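You operate a simulated robot arm through the tools that you are given. There is no shell and no other tool. Be economical: measure what you need, move in short steps, check, and stop when the job is done.

The job below is to be done with a simulated robot arm. You get a single attempt, and the scene is never put back.

Task
Let the seal bar cool and clean the residue off the press bed.
Fine: heat knob to OFF, gauge under 40 C before the lid opens; block back in its place, power off. What is to be rubbed or washed off counts as gone when no trace of it is left.

Only the result counts: the job must be done as asked and must still hold three seconds after the hand-in. Knocking over, shifting, dropping, spilling or breaking anything else fails it. A push-on lid holds only when it is set on centred and level and pressed home; a screw cap is set on level and turned clockwise until tight.

Robot
A 6-joint arm with a fingered hand, hanging from a carriage that runs on a gantry, over the field with the corners [2195, 539], [-405, 537], [-404, -743], [2196, -741] (x, y) and turns from -593 to 94 degrees about z. Base frame: it is fixed where the carriage stands at the start and does not move with it; the origin is on the floor, on the carriage's upright axis, x ahead of it, y to its left, z up. Readings come in mm, degrees, newtons and seconds.
With the tool pointing down near the work surface it reaches from about 100 to 620 mm from the robot's upright axis, wherever it stands. Its first joint turns from -166.0 to 166.0 degrees. Places, roughly: film residue [800, 400, 900]; press lid [800, 400, 1000]; press lid latch [600, 200, 900]; press mains switch [300, 200, 900]; seal heat gauge [300, 400, 1000]; seal heat knob [500, 200, 900]; vacuum knob [500, 300, 1000]; vent lever [300, 300, 1000]. Payload 4 kg.
The TCP is the grasp point between the finger pads, 30 mm short of the fingertips. In the tool frame z runs along the fingers and y along their closing line. The gripper opens to 104 mm. The gripper's body begins 35 mm behind the TCP. The gripper is a hand of 5 fingers: y runs from the thumb to the fingers, the wrist lies at [-15, -113, -190] in the tool frame.
Orientation is that of the tool frame in the base frame, as a unit quaternion [x, y, z, w]. With the fingers straight down and the wrist toward the robot, the tool's x, y and z point along [0, 1, 0], [1, 0, 0] and [0, 0, -1] of the base frame.

Tools
- The arm moves only by the tool arm_command. Its argument "motion" is a list of rows, each an object (a shift or turn left out is 0) with "linear": the shift along the base's x, y, z in mm, a list of three; "rot": the turn, a rotation vector about the base's x, y, z in degrees, a list of three. In form: [{"linear": [tx, ty, tz], "rot": [wx, wy, wz]}, ...]. A call has 1 to 10 rows; each row is the pose to reach, as a shift and turn from the pose commanded when the call began. A row lasts 0.2 s, in which the tool goes at most 50 mm and 8.6 degrees; a call with a longer step from one row to the next is refused whole. Where a pose cannot be reached the arm comes as near as it can. A force on the tool above 90 N (or 10 N above the force at the start of the call, whichever is more), or a blocked arm, ends the call early, and 0.2 s more pass. In this call time passes only in rows, and 0.2 s behind the last. It gives the time, the measured TCP pose, the force on the tool (base axes), the opening and the grip force at its end, in the units of the frame above (readings bear some noise), with the torque about the TCP (base axes, N m) and any sound that the robot's microphone picked up.
- Cameras (640 x 400 px; columns grow to the right, rows downward): "scene" is now at [255.8, 33.9, 1747.4]; the picture's right is [0.53, -0.85, 0.00], its down [-0.74, -0.47, -0.48] and it looks along [0.40, 0.25, -0.88] (base axes); focal length 268 px, centre (320, 200). "wrist" rides on the gripper at [60, -83, -120] in the tool frame; the picture's right is [-0.79, 0.29, -0.54], its down [-0.56, -0.71, 0.44] and it looks along [-0.26, 0.65, 0.72] (tool axes); focal length 234 px, centre (320, 200).
- snapshot(camera): a new picture of that camera. The clock stands still meanwhile.
- lift_body(by): slides the trunk up (or, below 0, down) by that many mm; the arm and the scene camera ride with it, the base frame stays. It gives what a move gives, with no picture.
- drive_base(legs): drives the robot by 1 to 6 legs, each [ahead, left, turn to the left] in mm, mm and degrees, along the robot's own axes; the way and the turn of a leg run together, so that a leg with both is an arc; at most 1500 mm and 180 degrees a leg. The arm and the cameras ride along, it lands a little off, and it stops where it bumps. It keeps to its track: a leg is cut to what the track allows. It gives what a move gives.
- move_fingers(index, middle, ring, little, thumb_bend, thumb_turn): sets how far each is bent, from 0 (flat) to 1 (curled in); at 0.3 the hand is open as for a grip, at 0.7 the pads meet at the TCP. One left out holds its place. A second passes; each finger stops where it meets its share of the squeeze, and holds until it gets a number again. It is the only way to open and close the hand. It gives what a move gives, with no picture; readings hold the bend of each and the force on index, middle, ring, little, thumb and palm. thumb_turn goes from beside the hand (0) to across from the fingers (1), as for a grip.
- aim_head(pan, tilt): turns the head with the scene camera to pan (to the left, within 155 degrees either way) and tilt (down, from -29 to 69), counted from straight ahead of the robot. It gives what a move gives.
- point_at(camera, pixels): for up to 12 pixels [column, row] of the newest picture of that camera ("zoom" is the newest enlarged one), the place [x, y, z] in the base frame of the surface seen there, good to about 2 mm. The clock stands still meanwhile.
- inspect(camera, box): a new picture of the part [left, top, right, bottom] of that camera's present view, enlarged. The clock stands still meanwhile.
- close_job(): hands the job in; it is judged then, once.

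Go step by step. Measure first, check grasps and placings, and put right what went wrong. The budget is 80 turns and 60 pictures, counting those below and the enlarged ones. Unless the task says otherwise, let go and move clear before handing in, and close with one line.

The tools are called by a JSON object that holds its "method" and its "body". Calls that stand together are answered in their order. arm_command: Moves the arm, as the interface text tells. Its arguments: {"type":"object","properties":{"motion":{"type":"array","items":{"type":"object","properties":{"linear":{"type":"array","items":{"type":"number"}},"rot":{"type":"array","items":{"type":"number"}}}}}},"required":["motion"]} The other tools are called the same way: lift_body (by) slides the trunk up or down; move_fingers (index, middle, ring, little, thumb_bend, thumb_turn) moves the fingers one by one; drive_base (legs) drives the base; aim_head (pan, tilt) turns the head that bears the scene camera; snapshot (camera) takes a picture; point_at (camera, pixels) gives the place of the surface under pixels of a picture; inspect (camera, box) takes an enlarged picture of a part of a camera's view; close_job () hands the job in.

At the start:

```text
time_s: 0.0
position: [665.3, 21.7, 1438.9]
ee_rot: [0.707, 0.707, 0.0, 0.0]
contact_force: [0.4, -0.4, 0.2]
torque: [-0.01, -0.01, 0.02]
gripper_width: 103.7
gripper_force: 0.1
shape: jaw
bend: [0.3, 0.3, 0.3, 0.3, 0.3, 0.97]
finger forces: [0.1, 0.1, 0.0, 0.0, 0.0, 0.0]
trunk travel left (down, up): [-475.0, 123.0]
robot x, y, heading: [1.0, 3.6, -0.2]
head pan, tilt: [32.2, 61.5]
```

scene: 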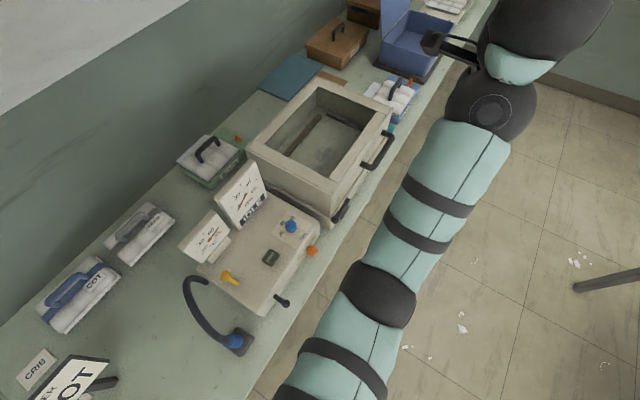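
wrist: 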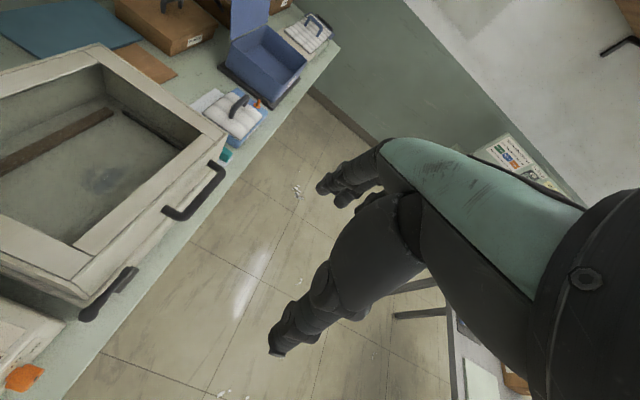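

The scene shows the press (lid around pixel 320,150), the control box (around 265,250) and several blocks or boxes on the bench. I'll enlarge the views to read the controls and labels.

{"method": "inspect", "body": {"camera": "scene", "box": [160, 150, 360, 360]}}

{"method": "inspect", "body": {"camera": "scene", "box": [240, 0, 500, 160]}}

{"method": "inspect", "body": {"camera": "scene", "box": [0, 120, 260, 400]}}

```text
1.90 times, centred on (260, 255) of scene
```

zoom: 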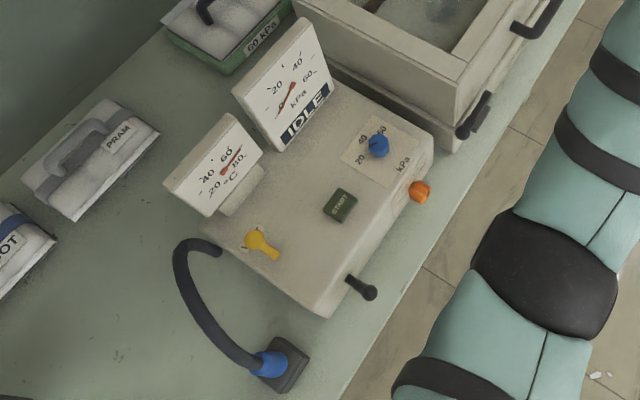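

```text
2.46 times, centred on (370, 80) of scene
```

zoom: 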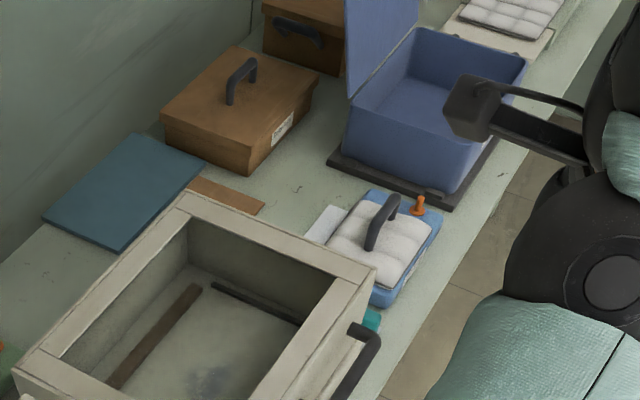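

```text
1.43 times, centred on (130, 260) of scene
```

zoom: 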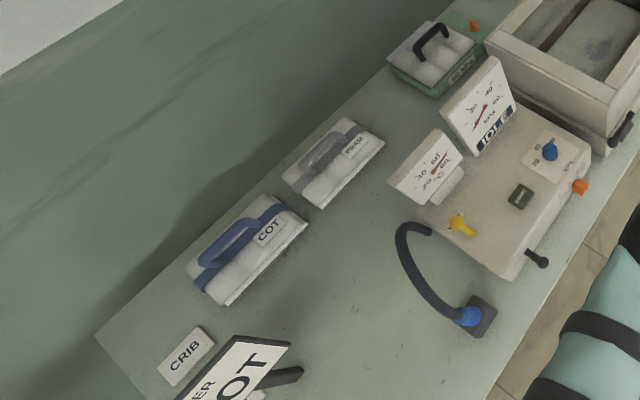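

The gauge reads around 65–70 °C and the orange knob on the front is probably heat. I'll measure the parts and take a closer look at the two padded blocks, the gauges and the knob.

{"method": "inspect", "body": {"camera": "scene", "box": [350, 60, 430, 130]}}

{"method": "inspect", "body": {"camera": "scene", "box": [170, 120, 250, 190]}}

{"method": "inspect", "body": {"camera": "scene", "box": [260, 200, 340, 260]}}

{"method": "snapshot", "body": {"camera": "scene"}}

{"method": "point_at", "body": {"camera": "scene", "pixels": [[312, 251], [291, 226], [270, 257], [285, 302], [228, 277], [238, 341], [340, 210], [378, 150], [392, 132], [327, 155], [400, 95], [207, 150]]}}

```text
5.71 times, centred on (390, 95) of scene
```

zoom: 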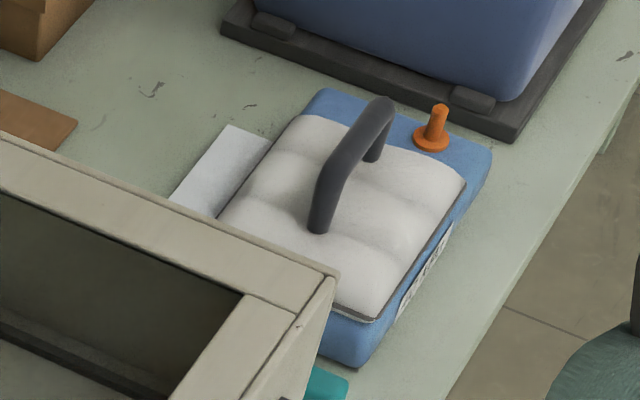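

```text
5.71 times, centred on (210, 155) of scene
```

zoom: 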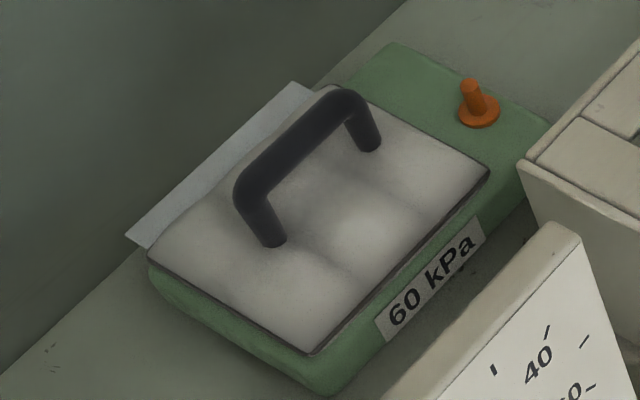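

```text
6.67 times, centred on (300, 230) of scene
```

zoom: 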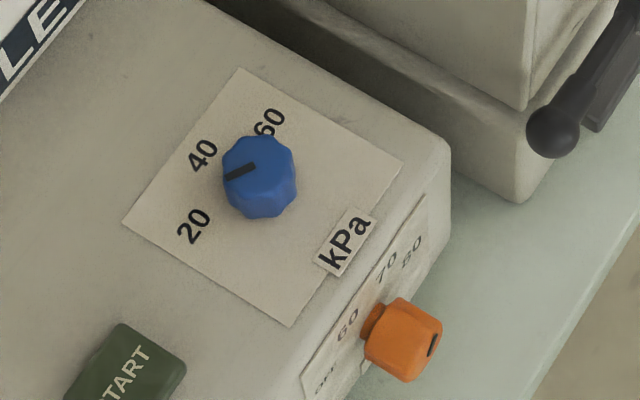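

```text
51 pictures are left
```

scene: 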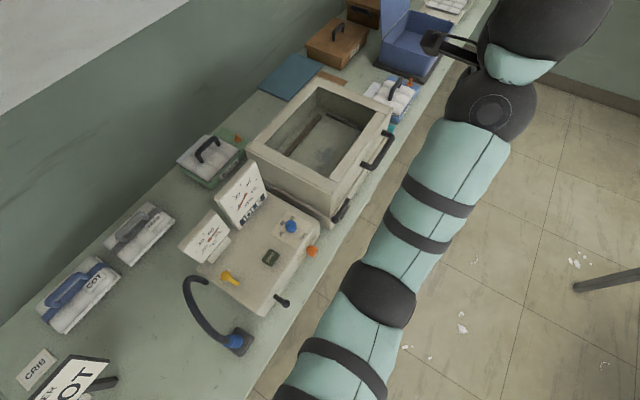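

```text
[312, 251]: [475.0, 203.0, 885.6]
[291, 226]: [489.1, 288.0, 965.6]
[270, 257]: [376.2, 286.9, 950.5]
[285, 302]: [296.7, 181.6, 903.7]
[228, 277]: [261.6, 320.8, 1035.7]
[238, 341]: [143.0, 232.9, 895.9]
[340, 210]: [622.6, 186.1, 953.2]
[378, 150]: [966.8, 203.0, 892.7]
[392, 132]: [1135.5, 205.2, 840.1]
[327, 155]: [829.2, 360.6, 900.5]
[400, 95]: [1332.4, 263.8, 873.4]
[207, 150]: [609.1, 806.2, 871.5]
```

The orange heat knob is on the front face at about (475,203,886), and its pointer appears turned well up the scale. A teal item beside the press, at about (1135,205,840), may be the cleaning block. I'll back away from the bench and turn to face it for a better view.

{"method": "drive_base", "body": {"legs": [[500, -450, 0], [0, 0, 90]]}}

{"method": "aim_head", "body": {"pan": 0, "tilt": 45}}

{"method": "snapshot", "body": {"camera": "scene"}}

{"method": "snapshot", "body": {"camera": "wrist"}}

```text
time_s: 7.6
position: [470.7, 203.0, 1438.3]
ee_rot: [-0.01, 1.0, 0.0, 0.0]
contact_force: [-0.8, 0.8, 0.4]
torque: [0.0, 0.0, 0.01]
gripper_width: 103.6
gripper_force: 0.1
shape: jaw
bend: [0.3, 0.3, 0.3, 0.3, 0.3, 0.97]
finger forces: [0.0, 0.0, 0.1, 0.0, 0.1, 0.0]
trunk travel left (down, up): [-475.0, 123.0]
robot x, y, heading: [505.5, -461.7, 91.3]
head pan, tilt: [32.2, 61.5]
```

```text
time_s: 8.6
position: [471.9, 204.2, 1438.4]
ee_rot: [-0.011, 1.0, 0.0, 0.0]
contact_force: [-0.2, -0.9, 0.0]
torque: [0.03, 0.04, 0.0]
gripper_width: 103.7
gripper_force: 0.0
shape: jaw
bend: [0.3, 0.3, 0.3, 0.3, 0.3, 0.97]
finger forces: [0.0, 0.0, 0.0, 0.0, 0.0, 0.0]
trunk travel left (down, up): [-475.0, 123.0]
robot x, y, heading: [508.7, -461.1, 90.9]
head pan, tilt: [0.0, 45.0]
```

```text
50 pictures are left
```

scene: 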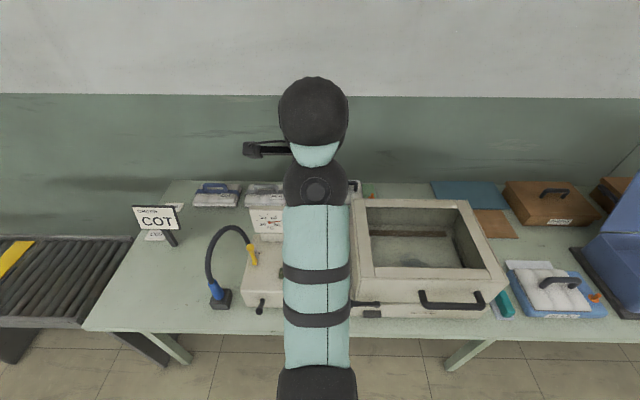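

```text
49 pictures are left
```

wrist: 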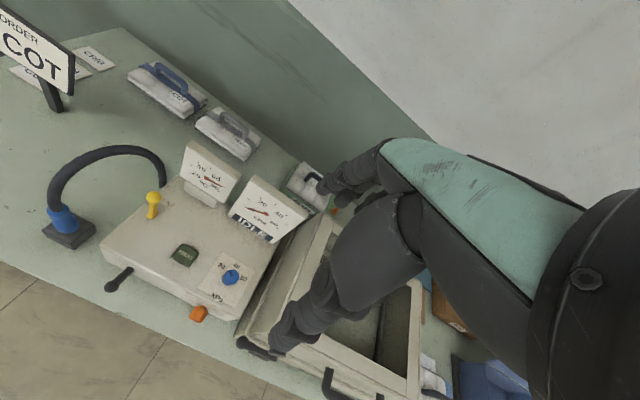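

The mains switch is the black toggle at (262,308), and the teal block stands right of the press at (505,303). I'll zoom in on these.

{"method": "inspect", "body": {"camera": "scene", "box": [460, 250, 620, 340]}}

{"method": "inspect", "body": {"camera": "wrist", "box": [160, 240, 280, 350]}}

{"method": "inspect", "body": {"camera": "scene", "box": [340, 190, 520, 330]}}

{"method": "snapshot", "body": {"camera": "scene"}}

{"method": "point_at", "body": {"camera": "scene", "pixels": [[505, 306], [497, 293], [500, 318], [513, 317], [507, 293], [424, 306], [482, 307], [372, 307], [400, 276], [440, 256], [375, 314], [264, 308]]}}

```text
4.00 times, centred on (540, 295) of scene
```

zoom: 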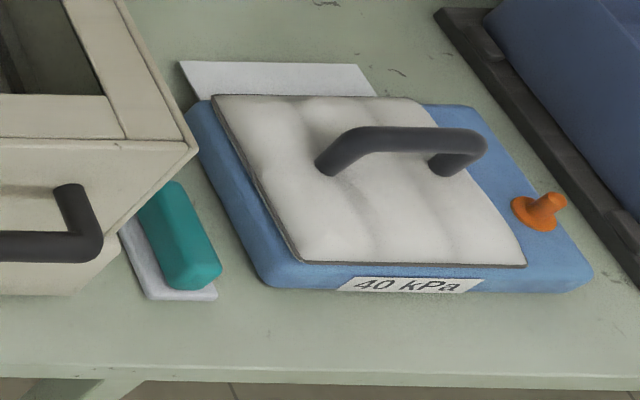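

```text
3.64 times, centred on (220, 295) of wrist
```

zoom: 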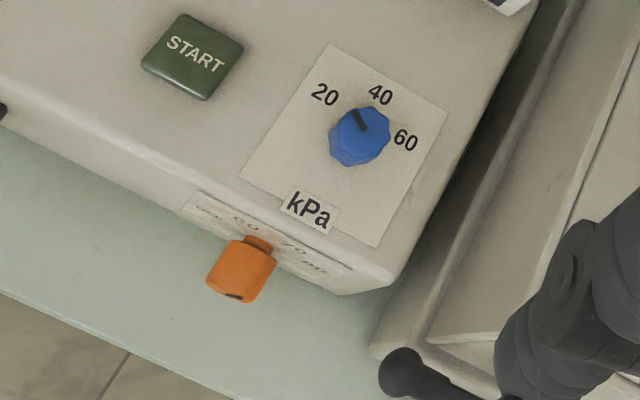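

```text
2.86 times, centred on (430, 260) of scene
```

zoom: 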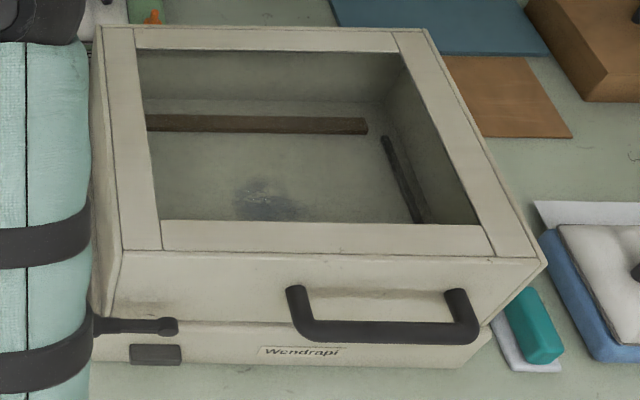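

```text
45 pictures are left
```

scene: 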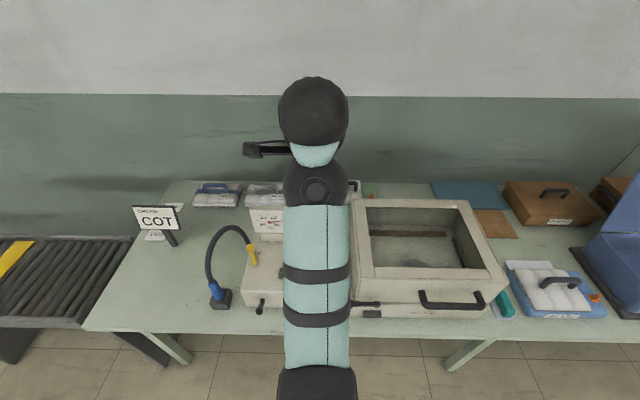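

```text
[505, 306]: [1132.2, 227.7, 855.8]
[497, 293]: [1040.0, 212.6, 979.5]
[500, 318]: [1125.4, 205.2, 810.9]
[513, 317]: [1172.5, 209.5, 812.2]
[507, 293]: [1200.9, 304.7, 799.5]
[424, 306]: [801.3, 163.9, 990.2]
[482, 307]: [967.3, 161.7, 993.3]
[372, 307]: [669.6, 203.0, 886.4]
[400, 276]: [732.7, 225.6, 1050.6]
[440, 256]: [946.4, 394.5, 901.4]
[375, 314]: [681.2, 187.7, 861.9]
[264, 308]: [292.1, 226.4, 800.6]
```

The arm hides the knob, which points at the robot. I'll draw the hand back, lower it and pitch it to point at the front panel (+y), so the wrist camera sees the knob.

{"method": "arm_command", "body": {"motion": [{"linear": [0, -25, -30], "rot": [8.5, 0, 0]}, {"linear": [0, -50, -60], "rot": [17, 0, 0]}, {"linear": [0, -75, -90], "rot": [25.5, 0, 0]}, {"linear": [0, -100, -120], "rot": [34, 0, 0]}, {"linear": [0, -125, -150], "rot": [42.5, 0, 0]}, {"linear": [0, -150, -180], "rot": [51, 0, 0]}, {"linear": [0, -175, -210], "rot": [59.5, 0, 0]}, {"linear": [0, -200, -240], "rot": [68, 0, 0]}, {"linear": [0, -210, -280], "rot": [76.5, 0, 0]}, {"linear": [0, -220, -320], "rot": [85, 0, 0]}]}}

{"method": "snapshot", "body": {"camera": "wrist"}}

```text
time_s: 10.8
position: [476.0, -17.5, 1115.6]
ee_rot: [-0.008, 0.737, 0.676, 0.006]
contact_force: [-0.5, -0.4, -0.4]
torque: [0.0, 0.0, -0.01]
gripper_width: 103.7
gripper_force: 0.0
shape: jaw
bend: [0.3, 0.3, 0.3, 0.3, 0.3, 0.97]
finger forces: [0.0, 0.1, 0.0, 0.0, 0.0, 0.0]
out of reach, approached as far as the arm can: row 4
trunk travel left (down, up): [-475.0, 123.0]
robot x, y, heading: [506.2, -457.9, 91.0]
head pan, tilt: [0.0, 45.0]
```

```text
44 pictures are left
```

wrist: 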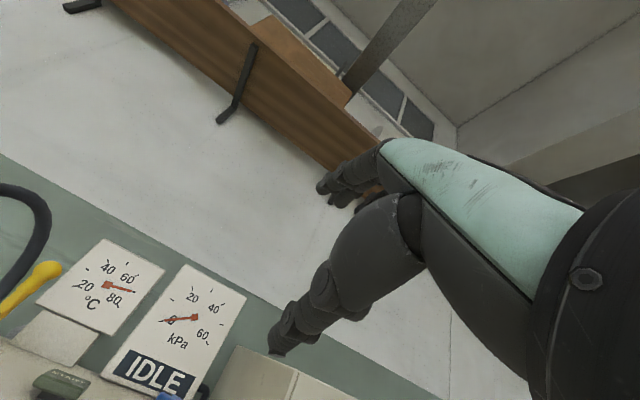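

The hand now points at the panel and the gauge reads about 75 °C. I'll lower the trunk so the hand is at knob height.

{"method": "lift_body", "body": {"by": -225}}

{"method": "snapshot", "body": {"camera": "wrist"}}

```text
time_s: 13.1
position: [476.5, -17.1, 891.2]
ee_rot: [-0.008, 0.737, 0.676, 0.006]
contact_force: [0.5, -0.5, 0.2]
torque: [-0.01, -0.02, 0.01]
gripper_width: 104.0
gripper_force: 0.1
shape: jaw
bend: [0.3, 0.3, 0.3, 0.3, 0.3, 0.97]
finger forces: [0.0, 0.1, 0.1, 0.0, 0.0, 0.1]
trunk travel left (down, up): [-250.0, 348.0]
robot x, y, heading: [506.5, -462.0, 91.2]
head pan, tilt: [0.0, 45.0]
```

```text
43 pictures are left
```

wrist: 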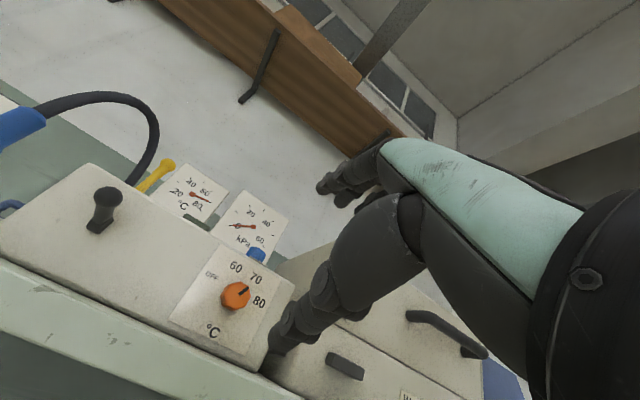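

{"method": "inspect", "body": {"camera": "wrist", "box": [170, 240, 300, 360]}}

{"method": "point_at", "body": {"camera": "wrist", "pixels": [[235, 295], [225, 304], [245, 287], [213, 276], [236, 266], [256, 280], [259, 302], [213, 328], [104, 199], [100, 225], [345, 365], [275, 360]]}}

```text
3.33 times, centred on (235, 300) of wrist
```

zoom: 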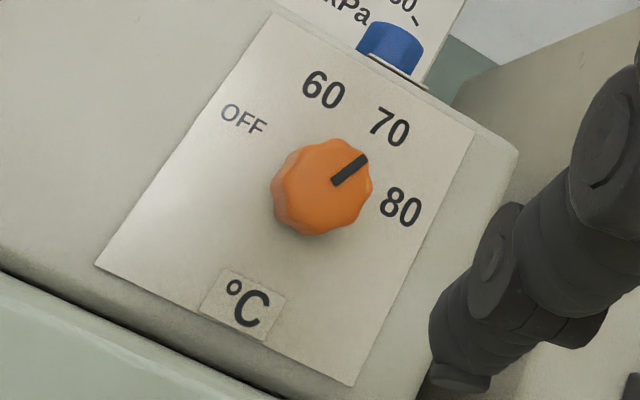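

```text
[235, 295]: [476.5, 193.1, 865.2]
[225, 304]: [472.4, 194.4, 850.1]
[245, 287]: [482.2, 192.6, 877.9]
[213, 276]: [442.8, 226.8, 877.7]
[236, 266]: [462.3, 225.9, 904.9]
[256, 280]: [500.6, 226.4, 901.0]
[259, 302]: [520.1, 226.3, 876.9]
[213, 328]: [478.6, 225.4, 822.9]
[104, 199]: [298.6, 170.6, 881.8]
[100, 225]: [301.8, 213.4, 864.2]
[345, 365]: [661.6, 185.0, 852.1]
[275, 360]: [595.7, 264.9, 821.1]
```

The front panel is at y≈226 and the knob centre is about (479,193,863). The pointer is at about +45° (75 °C) and OFF is at about −67°, so it needs roughly 113° counter-clockwise. I'll measure the bench edge, narrow the hand and line up in front of the knob, rolled +50°.

{"method": "point_at", "body": {"camera": "scene", "pixels": [[500, 334], [200, 328], [130, 322], [535, 330], [570, 335], [251, 300]]}}

{"method": "move_fingers", "body": {"index": 0.45, "middle": 0.45, "ring": 0.45, "little": 0.45, "thumb_bend": 0.45, "thumb_turn": 1}}

{"method": "arm_command", "body": {"motion": [{"linear": [1, 10, -10], "rot": [5, 0, 0]}, {"linear": [2, 30, -28], "rot": [5, 0, 0]}]}}

{"method": "arm_command", "body": {"motion": [{"rot": [0, 8.5, 0]}, {"rot": [0, 17, 0]}, {"rot": [0, 25.5, 0]}, {"rot": [0, 34, 0]}, {"rot": [0, 42.5, 0]}, {"rot": [0, 51, 0]}]}}

{"method": "snapshot", "body": {"camera": "wrist"}}

```text
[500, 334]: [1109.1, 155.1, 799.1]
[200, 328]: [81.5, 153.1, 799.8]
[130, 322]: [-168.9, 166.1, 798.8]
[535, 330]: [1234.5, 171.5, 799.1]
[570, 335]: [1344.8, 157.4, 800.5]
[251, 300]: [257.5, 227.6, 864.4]
```

```text
time_s: 14.1
position: [476.8, -16.9, 891.0]
ee_rot: [-0.008, 0.737, 0.676, 0.006]
contact_force: [0.1, 0.3, 0.8]
torque: [-0.01, -0.03, 0.02]
gripper_width: 65.8
gripper_force: 0.0
shape: fingers
bend: [0.45, 0.45, 0.45, 0.45, 0.45, 0.99]
finger forces: [0.0, 0.1, 0.1, 0.1, 0.0, 0.1]
trunk travel left (down, up): [-250.0, 348.0]
robot x, y, heading: [508.8, -458.4, 91.2]
head pan, tilt: [0.0, 45.0]
```

```text
time_s: 14.7
position: [477.4, 14.5, 864.5]
ee_rot: [-0.006, 0.707, 0.708, 0.008]
contact_force: [0.3, 1.1, -0.3]
torque: [0.0, 0.0, 0.01]
gripper_width: 65.7
gripper_force: 0.0
shape: fingers
bend: [0.45, 0.45, 0.45, 0.45, 0.45, 0.99]
finger forces: [0.0, 0.0, 0.0, 0.0, 0.0, 0.0]
trunk travel left (down, up): [-250.0, 348.0]
robot x, y, heading: [505.6, -462.2, 91.2]
head pan, tilt: [0.0, 45.0]
```

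```text
time_s: 16.1
position: [477.3, 12.6, 863.1]
ee_rot: [0.298, 0.641, 0.642, -0.299]
contact_force: [0.5, 0.1, 0.4]
torque: [-0.04, -0.01, -0.01]
gripper_width: 65.3
gripper_force: 0.0
shape: fingers
bend: [0.45, 0.45, 0.45, 0.45, 0.45, 0.99]
finger forces: [0.1, 0.1, 0.0, 0.0, 0.1, 0.1]
trunk travel left (down, up): [-250.0, 348.0]
robot x, y, heading: [507.7, -458.6, 91.1]
head pan, tilt: [0.0, 45.0]
```

```text
41 pictures are left
```

wrist: 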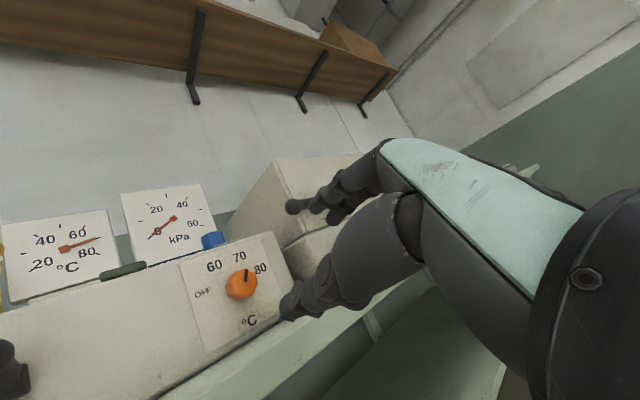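

Roll worked without trouble and the knob (240,285) is ahead of the TCP. I'll advance to put the knob between the fingertips.

{"method": "arm_command", "body": {"motion": [{"linear": [1, 45, 0]}, {"linear": [1.5, 90, 0]}, {"linear": [1.5, 130, 0]}, {"linear": [1.5, 160, 0]}, {"linear": [1.5, 172, 0]}]}}

{"method": "snapshot", "body": {"camera": "wrist"}}

```text
time_s: 17.3
position: [471.6, 144.2, 898.0]
ee_rot: [0.299, 0.641, 0.641, -0.297]
contact_force: [0.5, 0.3, -0.1]
torque: [0.01, 0.02, 0.01]
gripper_width: 65.2
gripper_force: 0.0
shape: fingers
bend: [0.45, 0.45, 0.45, 0.45, 0.45, 0.99]
finger forces: [0.0, 0.0, 0.0, 0.0, 0.1, 0.1]
out of reach, approached as far as the arm can: row 2, 3, 4, 5
trunk travel left (down, up): [-250.0, 348.0]
robot x, y, heading: [503.3, -458.7, 91.0]
head pan, tilt: [0.0, 45.0]
```

```text
40 pictures are left
```

wrist: 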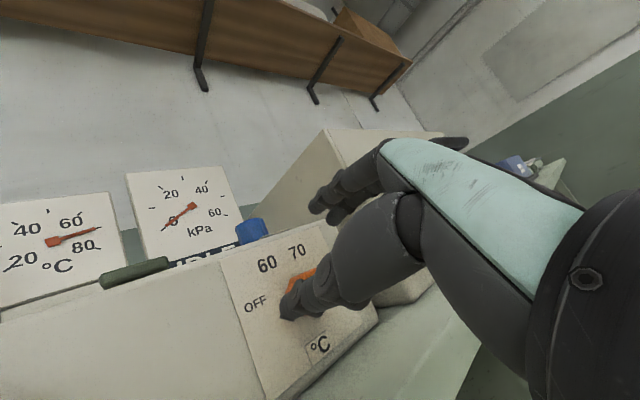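

The arm ran out of reach at y=144, so the base is too far back. I'll retract the hand and drive the base 150 mm closer.

{"method": "arm_command", "body": {"motion": [{"linear": [0, -25, 0]}, {"linear": [0, -70, 0]}, {"linear": [0, -115, 0]}, {"linear": [0, -160, 0]}, {"linear": [0, -205, 0]}, {"linear": [0, -250, 0]}]}}

{"method": "drive_base", "body": {"legs": [[150, 0, 0]]}}

```text
time_s: 18.7
position: [491.6, -80.7, 910.0]
ee_rot: [0.298, 0.642, 0.64, -0.298]
contact_force: [-0.6, 0.4, 0.3]
torque: [0.02, 0.0, 0.01]
gripper_width: 65.5
gripper_force: 0.2
shape: fingers
bend: [0.45, 0.45, 0.45, 0.45, 0.45, 0.99]
finger forces: [0.0, 0.1, 0.0, 0.1, 0.1, 0.0]
out of reach, approached as far as the arm can: row 6
trunk travel left (down, up): [-250.0, 348.0]
robot x, y, heading: [506.1, -461.1, 91.0]
head pan, tilt: [0.0, 45.0]
```

```text
time_s: 20.1
position: [486.5, 70.1, 911.5]
ee_rot: [0.296, 0.643, 0.64, -0.299]
contact_force: [0.3, 0.4, 0.5]
torque: [0.0, 0.0, -0.02]
gripper_width: 65.4
gripper_force: 0.0
shape: fingers
bend: [0.45, 0.45, 0.45, 0.45, 0.45, 0.99]
finger forces: [0.0, 0.0, 0.0, 0.0, 0.0, 0.1]
trunk travel left (down, up): [-250.0, 348.0]
robot x, y, heading: [504.4, -306.8, 91.1]
head pan, tilt: [0.0, 45.0]
```

The base is now at y=−307. I'll bring the hand in line with the knob, short of it, and read where it ends up.

{"method": "arm_command", "body": {"motion": [{"linear": [0, 10, 0]}, {"linear": [0, 20, 0]}]}}

```text
time_s: 20.7
position: [487.7, 90.4, 911.9]
ee_rot: [0.295, 0.643, 0.64, -0.299]
contact_force: [-0.6, 0.1, -0.2]
torque: [0.03, 0.01, -0.04]
gripper_width: 65.3
gripper_force: 0.0
shape: fingers
bend: [0.45, 0.45, 0.45, 0.45, 0.45, 0.99]
finger forces: [0.1, 0.1, 0.0, 0.0, 0.1, 0.1]
trunk travel left (down, up): [-250.0, 348.0]
robot x, y, heading: [506.9, -310.7, 91.3]
head pan, tilt: [0.0, 45.0]
```

{"method": "arm_command", "body": {"motion": [{"linear": [-8.5, 0, -25]}, {"linear": [-8.5, 0, -48]}, {"linear": [-8.5, 40, -48]}, {"linear": [-8.5, 70, -48]}, {"linear": [-8.5, 92, -48]}]}}

{"method": "snapshot", "body": {"camera": "wrist"}}

```text
time_s: 21.9
position: [478.0, 182.2, 862.1]
ee_rot: [0.296, 0.643, 0.64, -0.299]
contact_force: [0.7, -0.5, -0.1]
torque: [0.0, 0.02, -0.01]
gripper_width: 65.4
gripper_force: 0.0
shape: fingers
bend: [0.45, 0.45, 0.45, 0.45, 0.45, 0.99]
finger forces: [0.0, 0.0, 0.0, 0.0, 0.0, 0.0]
out of reach, approached as far as the arm can: row 2
trunk travel left (down, up): [-250.0, 348.0]
robot x, y, heading: [501.8, -310.7, 91.2]
head pan, tilt: [0.0, 45.0]
```

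```text
39 pictures are left
```

wrist: 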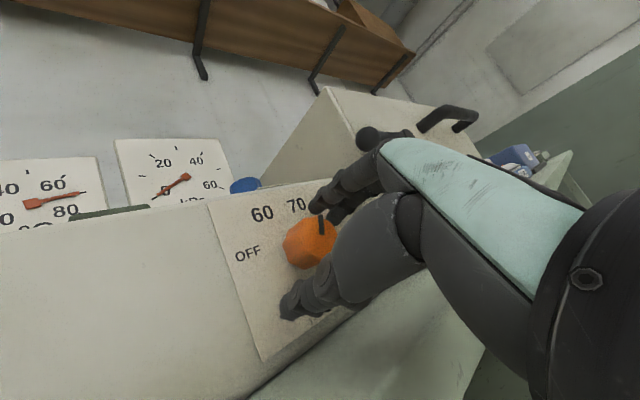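

The knob sits between thumb and fingers. I'll close the hand on it.

{"method": "move_fingers", "body": {"index": 0.72, "middle": 0.72, "ring": 0.72, "little": 0.6, "thumb_bend": 0.72}}

{"method": "snapshot", "body": {"camera": "wrist"}}

```text
time_s: 22.9
position: [480.4, 182.4, 863.5]
ee_rot: [0.296, 0.643, 0.641, -0.298]
contact_force: [9.0, -1.2, 9.9]
torque: [0.3, 0.01, -0.29]
gripper_width: 28.2
gripper_force: 15.5
shape: fingers
bend: [0.56, 0.61, 0.72, 0.6, 0.64, 1.0]
finger forces: [11.5, 10.9, 0.0, 0.0, 8.2, 0.0]
trunk travel left (down, up): [-250.0, 348.0]
robot x, y, heading: [505.3, -309.7, 91.3]
head pan, tilt: [0.0, 45.0]
```

```text
38 pictures are left
```

wrist: 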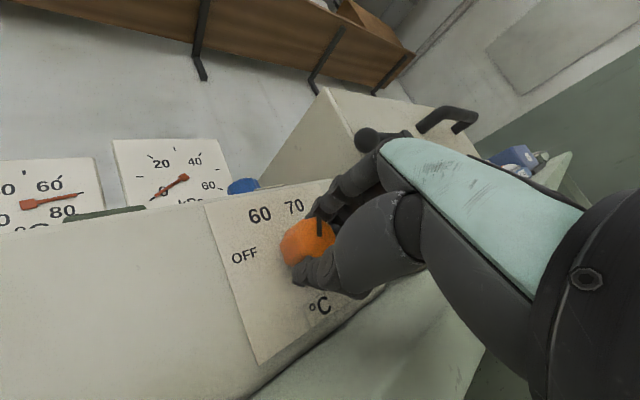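

Index, middle and thumb hold the knob (28 mm). I'll turn it counter-clockwise (negative about y).

{"method": "arm_command", "body": {"motion": [{"rot": [0, -8, 0]}, {"rot": [0, -16, 0]}, {"rot": [0, -24, 0]}, {"rot": [0, -32, 0]}, {"rot": [0, -40, 0]}, {"rot": [0, -48, 0]}, {"rot": [0, -56, 0]}]}}

{"method": "snapshot", "body": {"camera": "wrist"}}

```text
time_s: 24.5
position: [482.2, 182.7, 864.6]
ee_rot: [-0.04, 0.706, 0.706, 0.04]
contact_force: [11.0, -5.5, 16.7]
torque: [0.53, 0.11, -0.3]
gripper_width: 27.7
gripper_force: 17.6
shape: fingers
bend: [0.56, 0.6, 0.72, 0.6, 0.64, 1.0]
finger forces: [10.0, 16.0, 0.1, 0.1, 9.2, 0.0]
trunk travel left (down, up): [-250.0, 348.0]
robot x, y, heading: [500.5, -309.6, 91.2]
head pan, tilt: [0.0, 45.0]
```

```text
37 pictures are left
```

wrist: 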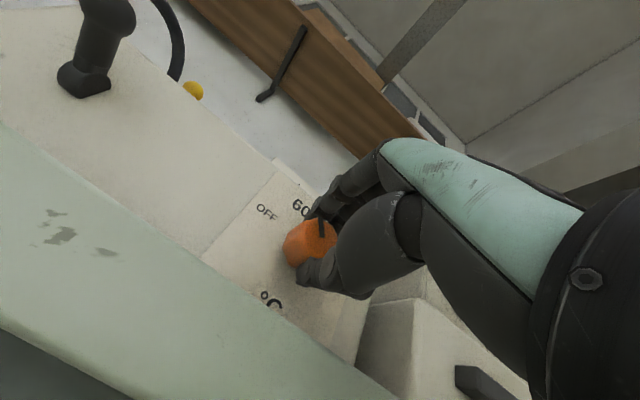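

The knob follows the hand. I'll continue the turn to OFF.

{"method": "arm_command", "body": {"motion": [{"rot": [0, -8, 0]}, {"rot": [0, -16, 0]}, {"rot": [0, -24, 0]}, {"rot": [0, -32, 0]}, {"rot": [0, -40, 0]}, {"rot": [0, -48, 0]}, {"rot": [0, -56, 0]}]}}

{"method": "snapshot", "body": {"camera": "wrist"}}

```text
time_s: 26.1
position: [483.2, 183.3, 868.4]
ee_rot: [-0.36, 0.603, 0.608, 0.37]
contact_force: [12.6, -10.1, 42.3]
torque: [1.04, 0.76, -0.35]
gripper_width: 27.8
gripper_force: 27.8
shape: fingers
bend: [0.57, 0.61, 0.72, 0.6, 0.64, 1.0]
finger forces: [8.2, 35.4, 0.0, 0.1, 11.5, 0.1]
trunk travel left (down, up): [-250.0, 348.0]
robot x, y, heading: [508.6, -314.0, 91.3]
head pan, tilt: [0.0, 45.0]
```

```text
36 pictures are left
```

wrist: 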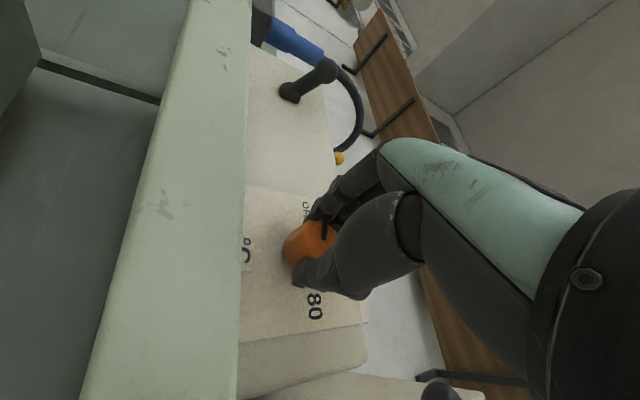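

The torque has risen, suggesting the knob is at its stop near OFF. I'll release, back off and check.

{"method": "move_fingers", "body": {"index": 0.4, "middle": 0.4, "ring": 0.45, "little": 0.45, "thumb_bend": 0.4}}

{"method": "arm_command", "body": {"motion": [{"linear": [0, -40, 0]}, {"linear": [0, -80, 0]}, {"linear": [0, -110, 0]}, {"linear": [0, -110, 0], "rot": [0, 8, 0]}, {"linear": [0, -110, 0], "rot": [0, 16, 0]}, {"linear": [0, -110, 0], "rot": [0, 24, 0]}, {"linear": [0, -110, 0], "rot": [0, 32, 0]}, {"linear": [0, -110, 0], "rot": [0, 40, 0]}, {"linear": [0, -110, 0], "rot": [0, 48, 0]}, {"linear": [0, -110, 0], "rot": [0, 56, 0]}]}}

{"method": "snapshot", "body": {"camera": "wrist"}}

```text
time_s: 27.1
position: [478.5, 181.2, 861.2]
ee_rot: [-0.365, 0.608, 0.603, 0.365]
contact_force: [-0.4, -0.4, -0.2]
torque: [0.02, 0.01, -0.01]
gripper_width: 77.8
gripper_force: 0.0
shape: fingers
bend: [0.4, 0.4, 0.45, 0.45, 0.4, 0.99]
finger forces: [0.1, 0.1, 0.0, 0.0, 0.1, 0.0]
trunk travel left (down, up): [-250.0, 348.0]
robot x, y, heading: [504.7, -309.8, 91.3]
head pan, tilt: [0.0, 45.0]
```

```text
time_s: 29.3
position: [477.1, 70.1, 862.3]
ee_rot: [-0.039, 0.708, 0.705, 0.035]
contact_force: [0.3, 0.6, 0.0]
torque: [0.03, -0.01, 0.01]
gripper_width: 77.8
gripper_force: 0.0
shape: fingers
bend: [0.4, 0.4, 0.45, 0.45, 0.4, 0.99]
finger forces: [0.0, 0.1, 0.0, 0.0, 0.0, 0.1]
trunk travel left (down, up): [-250.0, 348.0]
robot x, y, heading: [506.1, -308.2, 91.0]
head pan, tilt: [0.0, 45.0]
```

```text
35 pictures are left
```

wrist: 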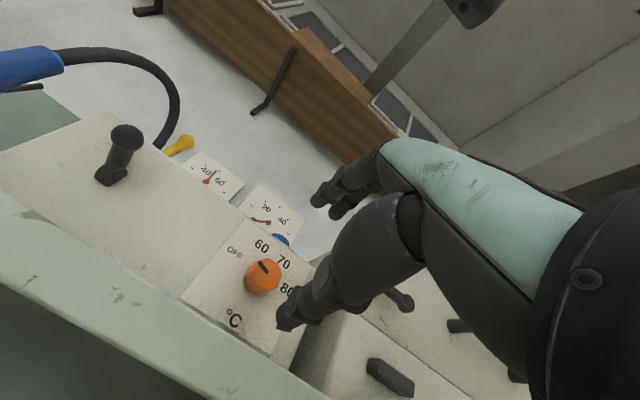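

{"method": "inspect", "body": {"camera": "wrist", "box": [180, 140, 320, 330]}}

```text
2.11 times, centred on (250, 235) of wrist
```

zoom: 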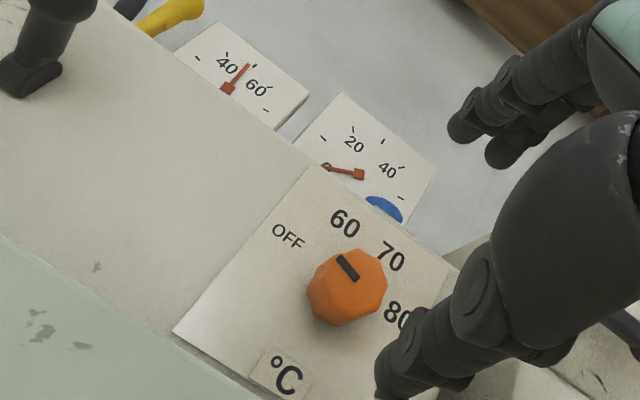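

The pointer is now aligned with OFF and the gauge has dropped to about 52 °C. Next I'll look at the mains toggle (120,150) and the latch.

{"method": "inspect", "body": {"camera": "wrist", "box": [60, 90, 200, 220]}}

{"method": "aim_head", "body": {"pan": -20, "tilt": 50}}

{"method": "snapshot", "body": {"camera": "scene"}}

```text
3.08 times, centred on (130, 155) of wrist
```

zoom: 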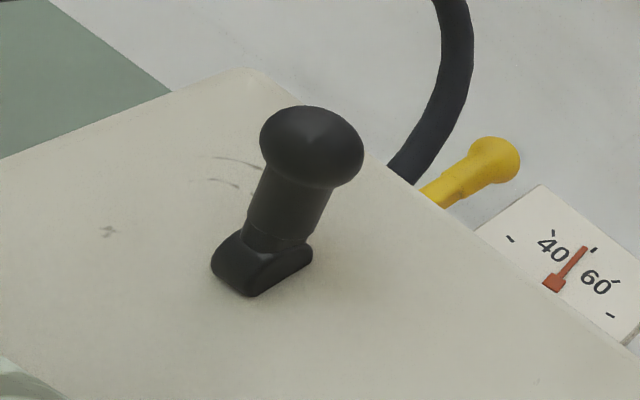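

```text
time_s: 30.1
position: [477.9, 70.7, 862.6]
ee_rot: [-0.04, 0.708, 0.704, 0.038]
contact_force: [-1.1, 0.1, 0.4]
torque: [0.01, 0.01, 0.03]
gripper_width: 77.8
gripper_force: 0.0
shape: fingers
bend: [0.4, 0.4, 0.45, 0.45, 0.4, 0.99]
finger forces: [0.0, 0.1, 0.0, 0.0, 0.1, 0.1]
trunk travel left (down, up): [-250.0, 348.0]
robot x, y, heading: [505.2, -309.0, 91.1]
head pan, tilt: [-20.0, 50.0]
```

```text
32 pictures are left
```

scene: 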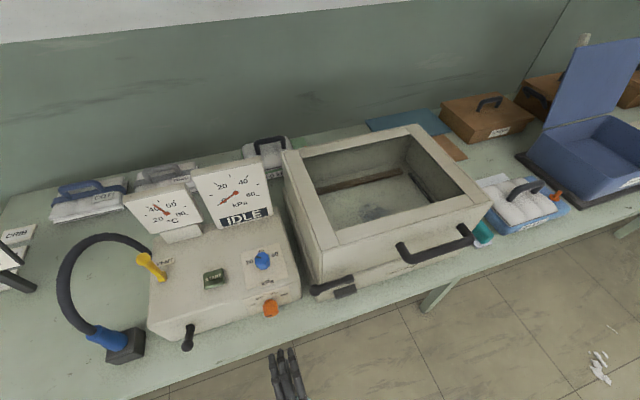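

The scene view is clear now: latch at (335,288), lid handle at (430,248), lid window and bed visible. I'll measure these.

{"method": "inspect", "body": {"camera": "scene", "box": [280, 220, 400, 310]}}

{"method": "point_at", "body": {"camera": "scene", "pixels": [[315, 290], [333, 284], [352, 277], [345, 294], [401, 250], [463, 232], [435, 254], [316, 250], [493, 203], [411, 126], [285, 152], [372, 211]]}}

{"method": "point_at", "body": {"camera": "scene", "pixels": [[300, 150], [340, 232], [470, 195], [405, 135], [362, 185], [400, 208], [352, 205], [395, 220], [481, 228], [490, 243], [474, 240], [484, 236]]}}

```text
4.44 times, centred on (340, 265) of scene
```

zoom: 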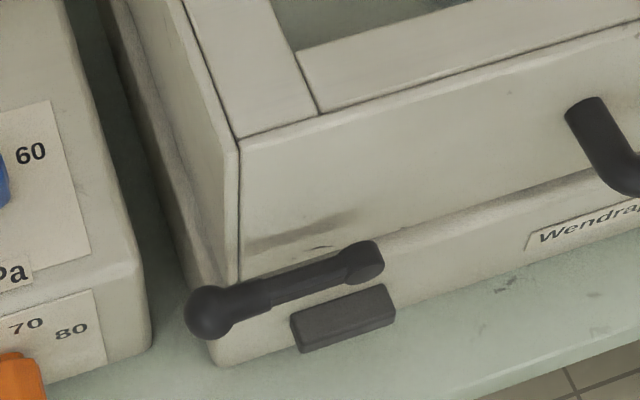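

```text
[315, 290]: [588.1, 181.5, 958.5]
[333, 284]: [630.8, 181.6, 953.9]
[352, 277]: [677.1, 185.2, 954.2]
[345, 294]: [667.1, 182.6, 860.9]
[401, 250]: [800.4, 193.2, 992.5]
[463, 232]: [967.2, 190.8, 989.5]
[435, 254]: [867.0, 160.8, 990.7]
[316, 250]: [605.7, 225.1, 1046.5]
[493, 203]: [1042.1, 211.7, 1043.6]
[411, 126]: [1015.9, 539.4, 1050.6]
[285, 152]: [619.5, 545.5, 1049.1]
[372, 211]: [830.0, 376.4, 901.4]
```

```text
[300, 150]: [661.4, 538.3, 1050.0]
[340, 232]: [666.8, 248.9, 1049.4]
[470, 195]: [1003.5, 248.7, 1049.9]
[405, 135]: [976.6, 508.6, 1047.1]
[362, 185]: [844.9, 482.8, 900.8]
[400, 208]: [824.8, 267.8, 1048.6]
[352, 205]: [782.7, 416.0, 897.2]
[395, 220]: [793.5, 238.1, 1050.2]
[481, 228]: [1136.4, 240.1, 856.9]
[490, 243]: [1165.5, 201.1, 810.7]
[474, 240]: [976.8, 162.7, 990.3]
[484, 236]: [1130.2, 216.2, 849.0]
```

The latch lever lies horizontal (pivot ≈(677,183,955), knob end ≈(588,182,958)), off its keeper at (667,861), so it appears unlatched. The handle bar is at y≈161, z≈990, x 800–970. I'll raise up, turn the hand down, then drive toward the lid while the bar cools.

{"method": "lift_body", "body": {"by": 225}}

{"method": "arm_command", "body": {"motion": [{"linear": [0, 0, 20], "rot": [-8.5, 0, 0]}, {"linear": [0, 0, 40], "rot": [-17, 0, 0]}, {"linear": [0, 0, 60], "rot": [-25.5, 0, 0]}, {"linear": [0, 0, 80], "rot": [-34, 0, 0]}, {"linear": [0, 0, 100], "rot": [-42.5, 0, 0]}, {"linear": [0, 0, 120], "rot": [-51, 0, 0]}, {"linear": [0, 0, 140], "rot": [-59.5, 0, 0]}, {"linear": [0, 0, 150], "rot": [-68, 0, 0]}, {"linear": [0, 0, 160], "rot": [-76.5, 0, 0]}, {"linear": [0, 0, 170], "rot": [-85, 0, 0]}]}}

{"method": "drive_base", "body": {"legs": [[0, -380, 0], [230, 0, 0]]}}

{"method": "aim_head", "body": {"pan": 20, "tilt": 60}}

{"method": "snapshot", "body": {"camera": "scene"}}

```text
time_s: 32.5
position: [478.2, 71.3, 1087.5]
ee_rot: [-0.039, 0.708, 0.704, 0.038]
contact_force: [0.2, 0.2, -0.1]
torque: [-0.01, -0.01, 0.0]
gripper_width: 77.4
gripper_force: 0.0
shape: fingers
bend: [0.4, 0.4, 0.45, 0.45, 0.4, 0.99]
finger forces: [0.0, 0.0, 0.0, 0.0, 0.1, 0.0]
trunk travel left (down, up): [-475.0, 123.0]
robot x, y, heading: [507.7, -311.2, 91.0]
head pan, tilt: [-20.0, 50.0]
```

```text
time_s: 34.7
position: [478.6, 79.7, 1258.3]
ee_rot: [-0.057, 0.997, 0.042, 0.001]
contact_force: [-1.1, -1.3, -1.1]
torque: [0.1, 0.01, 0.01]
gripper_width: 77.9
gripper_force: 0.0
shape: fingers
bend: [0.4, 0.4, 0.45, 0.45, 0.4, 0.99]
finger forces: [0.0, 0.0, 0.0, 0.0, 0.0, 0.1]
out of reach, approached as far as the arm can: row 7, 8, 9, 10
trunk travel left (down, up): [-475.0, 123.0]
robot x, y, heading: [508.6, -306.4, 91.2]
head pan, tilt: [-20.0, 50.0]
```

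```text
time_s: 38.4
position: [843.4, 317.9, 1258.6]
ee_rot: [-0.056, 0.998, 0.04, 0.001]
contact_force: [0.6, 0.1, -0.7]
torque: [-0.01, 0.02, 0.01]
gripper_width: 78.0
gripper_force: 0.1
shape: fingers
bend: [0.4, 0.4, 0.45, 0.45, 0.4, 0.99]
finger forces: [0.0, 0.0, 0.1, 0.0, 0.0, 0.1]
trunk travel left (down, up): [-475.0, 123.0]
robot x, y, heading: [870.0, -71.9, 91.7]
head pan, tilt: [-20.0, 50.0]
```

```text
time_s: 39.5
position: [843.9, 317.4, 1258.3]
ee_rot: [-0.056, 0.998, 0.04, 0.001]
contact_force: [-0.5, 0.4, -0.6]
torque: [-0.01, -0.03, -0.01]
gripper_width: 78.1
gripper_force: 0.0
shape: fingers
bend: [0.4, 0.4, 0.45, 0.45, 0.4, 0.99]
finger forces: [0.1, 0.0, 0.1, 0.0, 0.0, 0.0]
trunk travel left (down, up): [-475.0, 123.0]
robot x, y, heading: [871.2, -70.0, 91.6]
head pan, tilt: [20.0, 60.0]
```

```text
30 pictures are left
```

scene: 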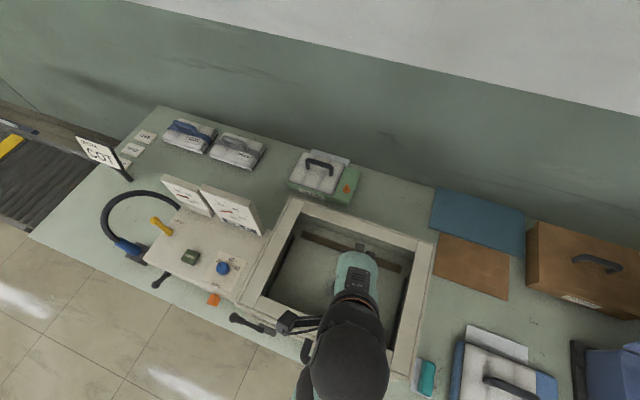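

The view shows the press lid below the arm. I'll zoom on the heat gauge and move the hand down in front of the lid toward the handle bar.

{"method": "inspect", "body": {"camera": "scene", "box": [150, 165, 270, 245]}}

{"method": "arm_command", "body": {"motion": [{"linear": [10, -40, 0], "rot": [-5, 0, -6]}, {"linear": [20, -80, 0], "rot": [-5, 0, -6]}, {"linear": [30, -120, 0], "rot": [-5, 0, -6]}, {"linear": [40, -150, -30], "rot": [-5, 0, -6]}, {"linear": [40, -150, -75], "rot": [-5, 0, -6]}, {"linear": [40, -150, -120], "rot": [-5, 0, -6]}]}}

{"method": "snapshot", "body": {"camera": "wrist"}}

```text
5.00 times, centred on (210, 205) of scene
```

zoom: 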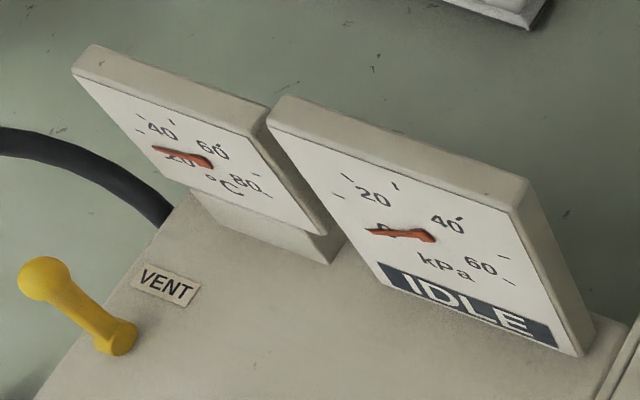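

```text
time_s: 40.9
position: [884.5, 200.0, 1105.5]
ee_rot: [-0.003, 1.0, -0.003, 0.0]
contact_force: [0.4, 0.6, 1.3]
torque: [-0.01, 0.01, -0.03]
gripper_width: 78.1
gripper_force: 0.0
shape: fingers
bend: [0.4, 0.4, 0.45, 0.45, 0.4, 0.99]
finger forces: [0.0, 0.1, 0.1, 0.0, 0.0, 0.1]
out of reach, approached as far as the arm can: row 1, 2, 3, 4, 5, 6
trunk travel left (down, up): [-475.0, 123.0]
robot x, y, heading: [869.5, -68.6, 91.7]
head pan, tilt: [20.0, 60.0]
```

```text
28 pictures are left
```

wrist: 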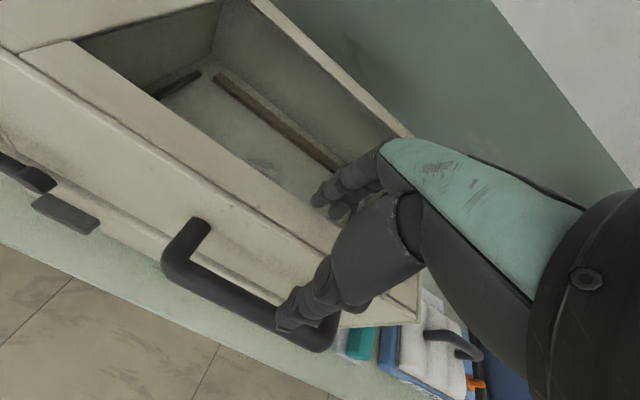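

The heat gauge needle has swung to the left, about 25 °C and well under 40. The arm is too close to its own axis here, so I'll back the base up 100 mm and set the fingers to a narrow opening for the handle bar.

{"method": "drive_base", "body": {"legs": [[-100, 0, 0]]}}

{"method": "move_fingers", "body": {"index": 0.53, "middle": 0.53, "ring": 0.53, "little": 0.53, "thumb_bend": 0.53}}

{"method": "arm_command", "body": {"motion": [{"linear": [0, 20, 0]}, {"linear": [0, 35, 0]}]}}

{"method": "snapshot", "body": {"camera": "wrist"}}

{"method": "point_at", "body": {"camera": "wrist", "pixels": [[180, 280], [200, 300], [230, 318], [160, 210], [145, 235]]}}

```text
time_s: 42.0
position: [886.7, 101.9, 1106.0]
ee_rot: [-0.004, 1.0, -0.004, 0.0]
contact_force: [-0.3, 0.6, 0.7]
torque: [-0.02, 0.03, -0.01]
gripper_width: 78.0
gripper_force: 0.0
shape: fingers
bend: [0.4, 0.4, 0.45, 0.45, 0.4, 0.99]
finger forces: [0.0, 0.0, 0.0, 0.1, 0.0, 0.0]
trunk travel left (down, up): [-475.0, 123.0]
robot x, y, heading: [877.7, -170.6, 91.5]
head pan, tilt: [20.0, 60.0]
```

```text
time_s: 43.0
position: [886.6, 102.1, 1104.8]
ee_rot: [-0.004, 1.0, -0.003, 0.001]
contact_force: [-0.5, -0.7, 0.6]
torque: [-0.02, -0.01, -0.03]
gripper_width: 44.6
gripper_force: 0.0
shape: fingers
bend: [0.53, 0.53, 0.53, 0.53, 0.53, 1.0]
finger forces: [0.0, 0.0, 0.0, 0.0, 0.1, 0.0]
trunk travel left (down, up): [-475.0, 123.0]
robot x, y, heading: [875.8, -169.9, 91.8]
head pan, tilt: [20.0, 60.0]
```

```text
time_s: 43.6
position: [887.9, 135.8, 1104.0]
ee_rot: [-0.004, 1.0, -0.004, 0.0]
contact_force: [0.6, 0.1, 0.2]
torque: [0.04, -0.02, 0.0]
gripper_width: 45.0
gripper_force: 0.0
shape: fingers
bend: [0.53, 0.53, 0.53, 0.53, 0.53, 1.0]
finger forces: [0.0, 0.0, 0.1, 0.0, 0.0, 0.0]
trunk travel left (down, up): [-475.0, 123.0]
robot x, y, heading: [876.5, -167.5, 91.7]
head pan, tilt: [20.0, 60.0]
```

```text
27 pictures are left
```

wrist: 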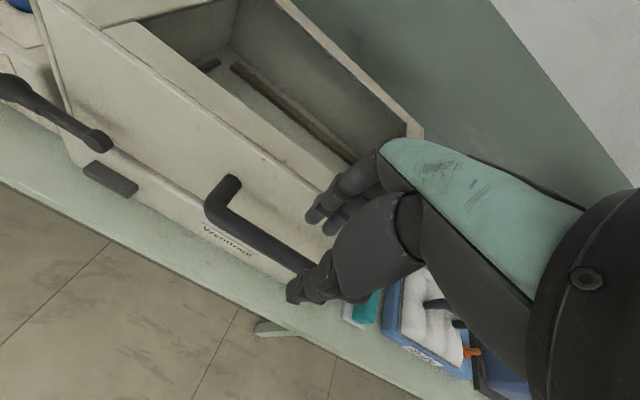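

```text
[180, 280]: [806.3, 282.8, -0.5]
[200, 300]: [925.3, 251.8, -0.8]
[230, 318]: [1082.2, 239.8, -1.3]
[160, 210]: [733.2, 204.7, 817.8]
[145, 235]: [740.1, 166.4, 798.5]
```

{"method": "point_at", "body": {"camera": "wrist", "pixels": [[250, 225], [285, 250], [250, 236], [253, 217], [222, 190], [265, 180], [235, 250], [150, 170], [290, 175]]}}

```text
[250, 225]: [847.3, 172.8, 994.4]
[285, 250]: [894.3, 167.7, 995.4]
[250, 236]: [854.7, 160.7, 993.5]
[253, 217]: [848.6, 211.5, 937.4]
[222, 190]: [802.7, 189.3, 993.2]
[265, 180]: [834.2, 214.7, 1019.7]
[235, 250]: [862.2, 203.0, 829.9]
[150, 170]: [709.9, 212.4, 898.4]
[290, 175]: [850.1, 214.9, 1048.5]
```

The bar centre is at y≈168, z≈987, with the lid face at y≈214, leaving enough gap for the fingers. I'll lower the hand to straddle the bar.

{"method": "arm_command", "body": {"motion": [{"linear": [0, 32, 0]}, {"linear": [0, 32, -40]}, {"linear": [0, 32, -80]}, {"linear": [0, 32, -112]}]}}

{"method": "move_fingers", "body": {"index": 0.75, "middle": 0.75, "ring": 0.75, "little": 0.75, "thumb_bend": 0.75}}

{"method": "snapshot", "body": {"camera": "wrist"}}

```text
time_s: 44.6
position: [878.9, 175.9, 1081.6]
ee_rot: [-0.006, 1.0, 0.008, -0.001]
contact_force: [-13.0, 2.9, 88.1]
torque: [3.67, 0.61, 0.73]
gripper_width: 52.9
gripper_force: 43.9
shape: fingers
bend: [0.46, 0.43, 0.53, 0.53, 0.53, 1.0]
finger forces: [47.5, 40.5, 0.0, 0.1, 0.1, 0.0]
out of reach, approached as far as the arm can: row 2, 3, 4
trunk travel left (down, up): [-475.0, 123.0]
robot x, y, heading: [873.8, -165.7, 91.5]
head pan, tilt: [20.0, 60.0]
```

```text
time_s: 45.6
position: [879.0, 176.7, 1080.6]
ee_rot: [-0.005, 1.0, 0.01, -0.003]
contact_force: [-17.4, 1.9, 94.2]
torque: [3.84, 0.94, 0.89]
gripper_width: 21.8
gripper_force: 47.0
shape: fingers
bend: [0.47, 0.43, 0.75, 0.75, 0.75, 1.0]
finger forces: [61.8, 31.6, 0.0, 0.1, 0.1, 0.0]
trunk travel left (down, up): [-475.0, 123.0]
robot x, y, heading: [871.0, -166.8, 91.6]
head pan, tilt: [20.0, 60.0]
```

```text
26 pictures are left
```

wrist: 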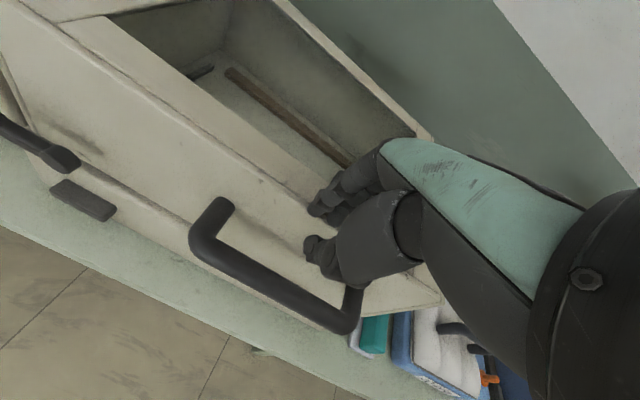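

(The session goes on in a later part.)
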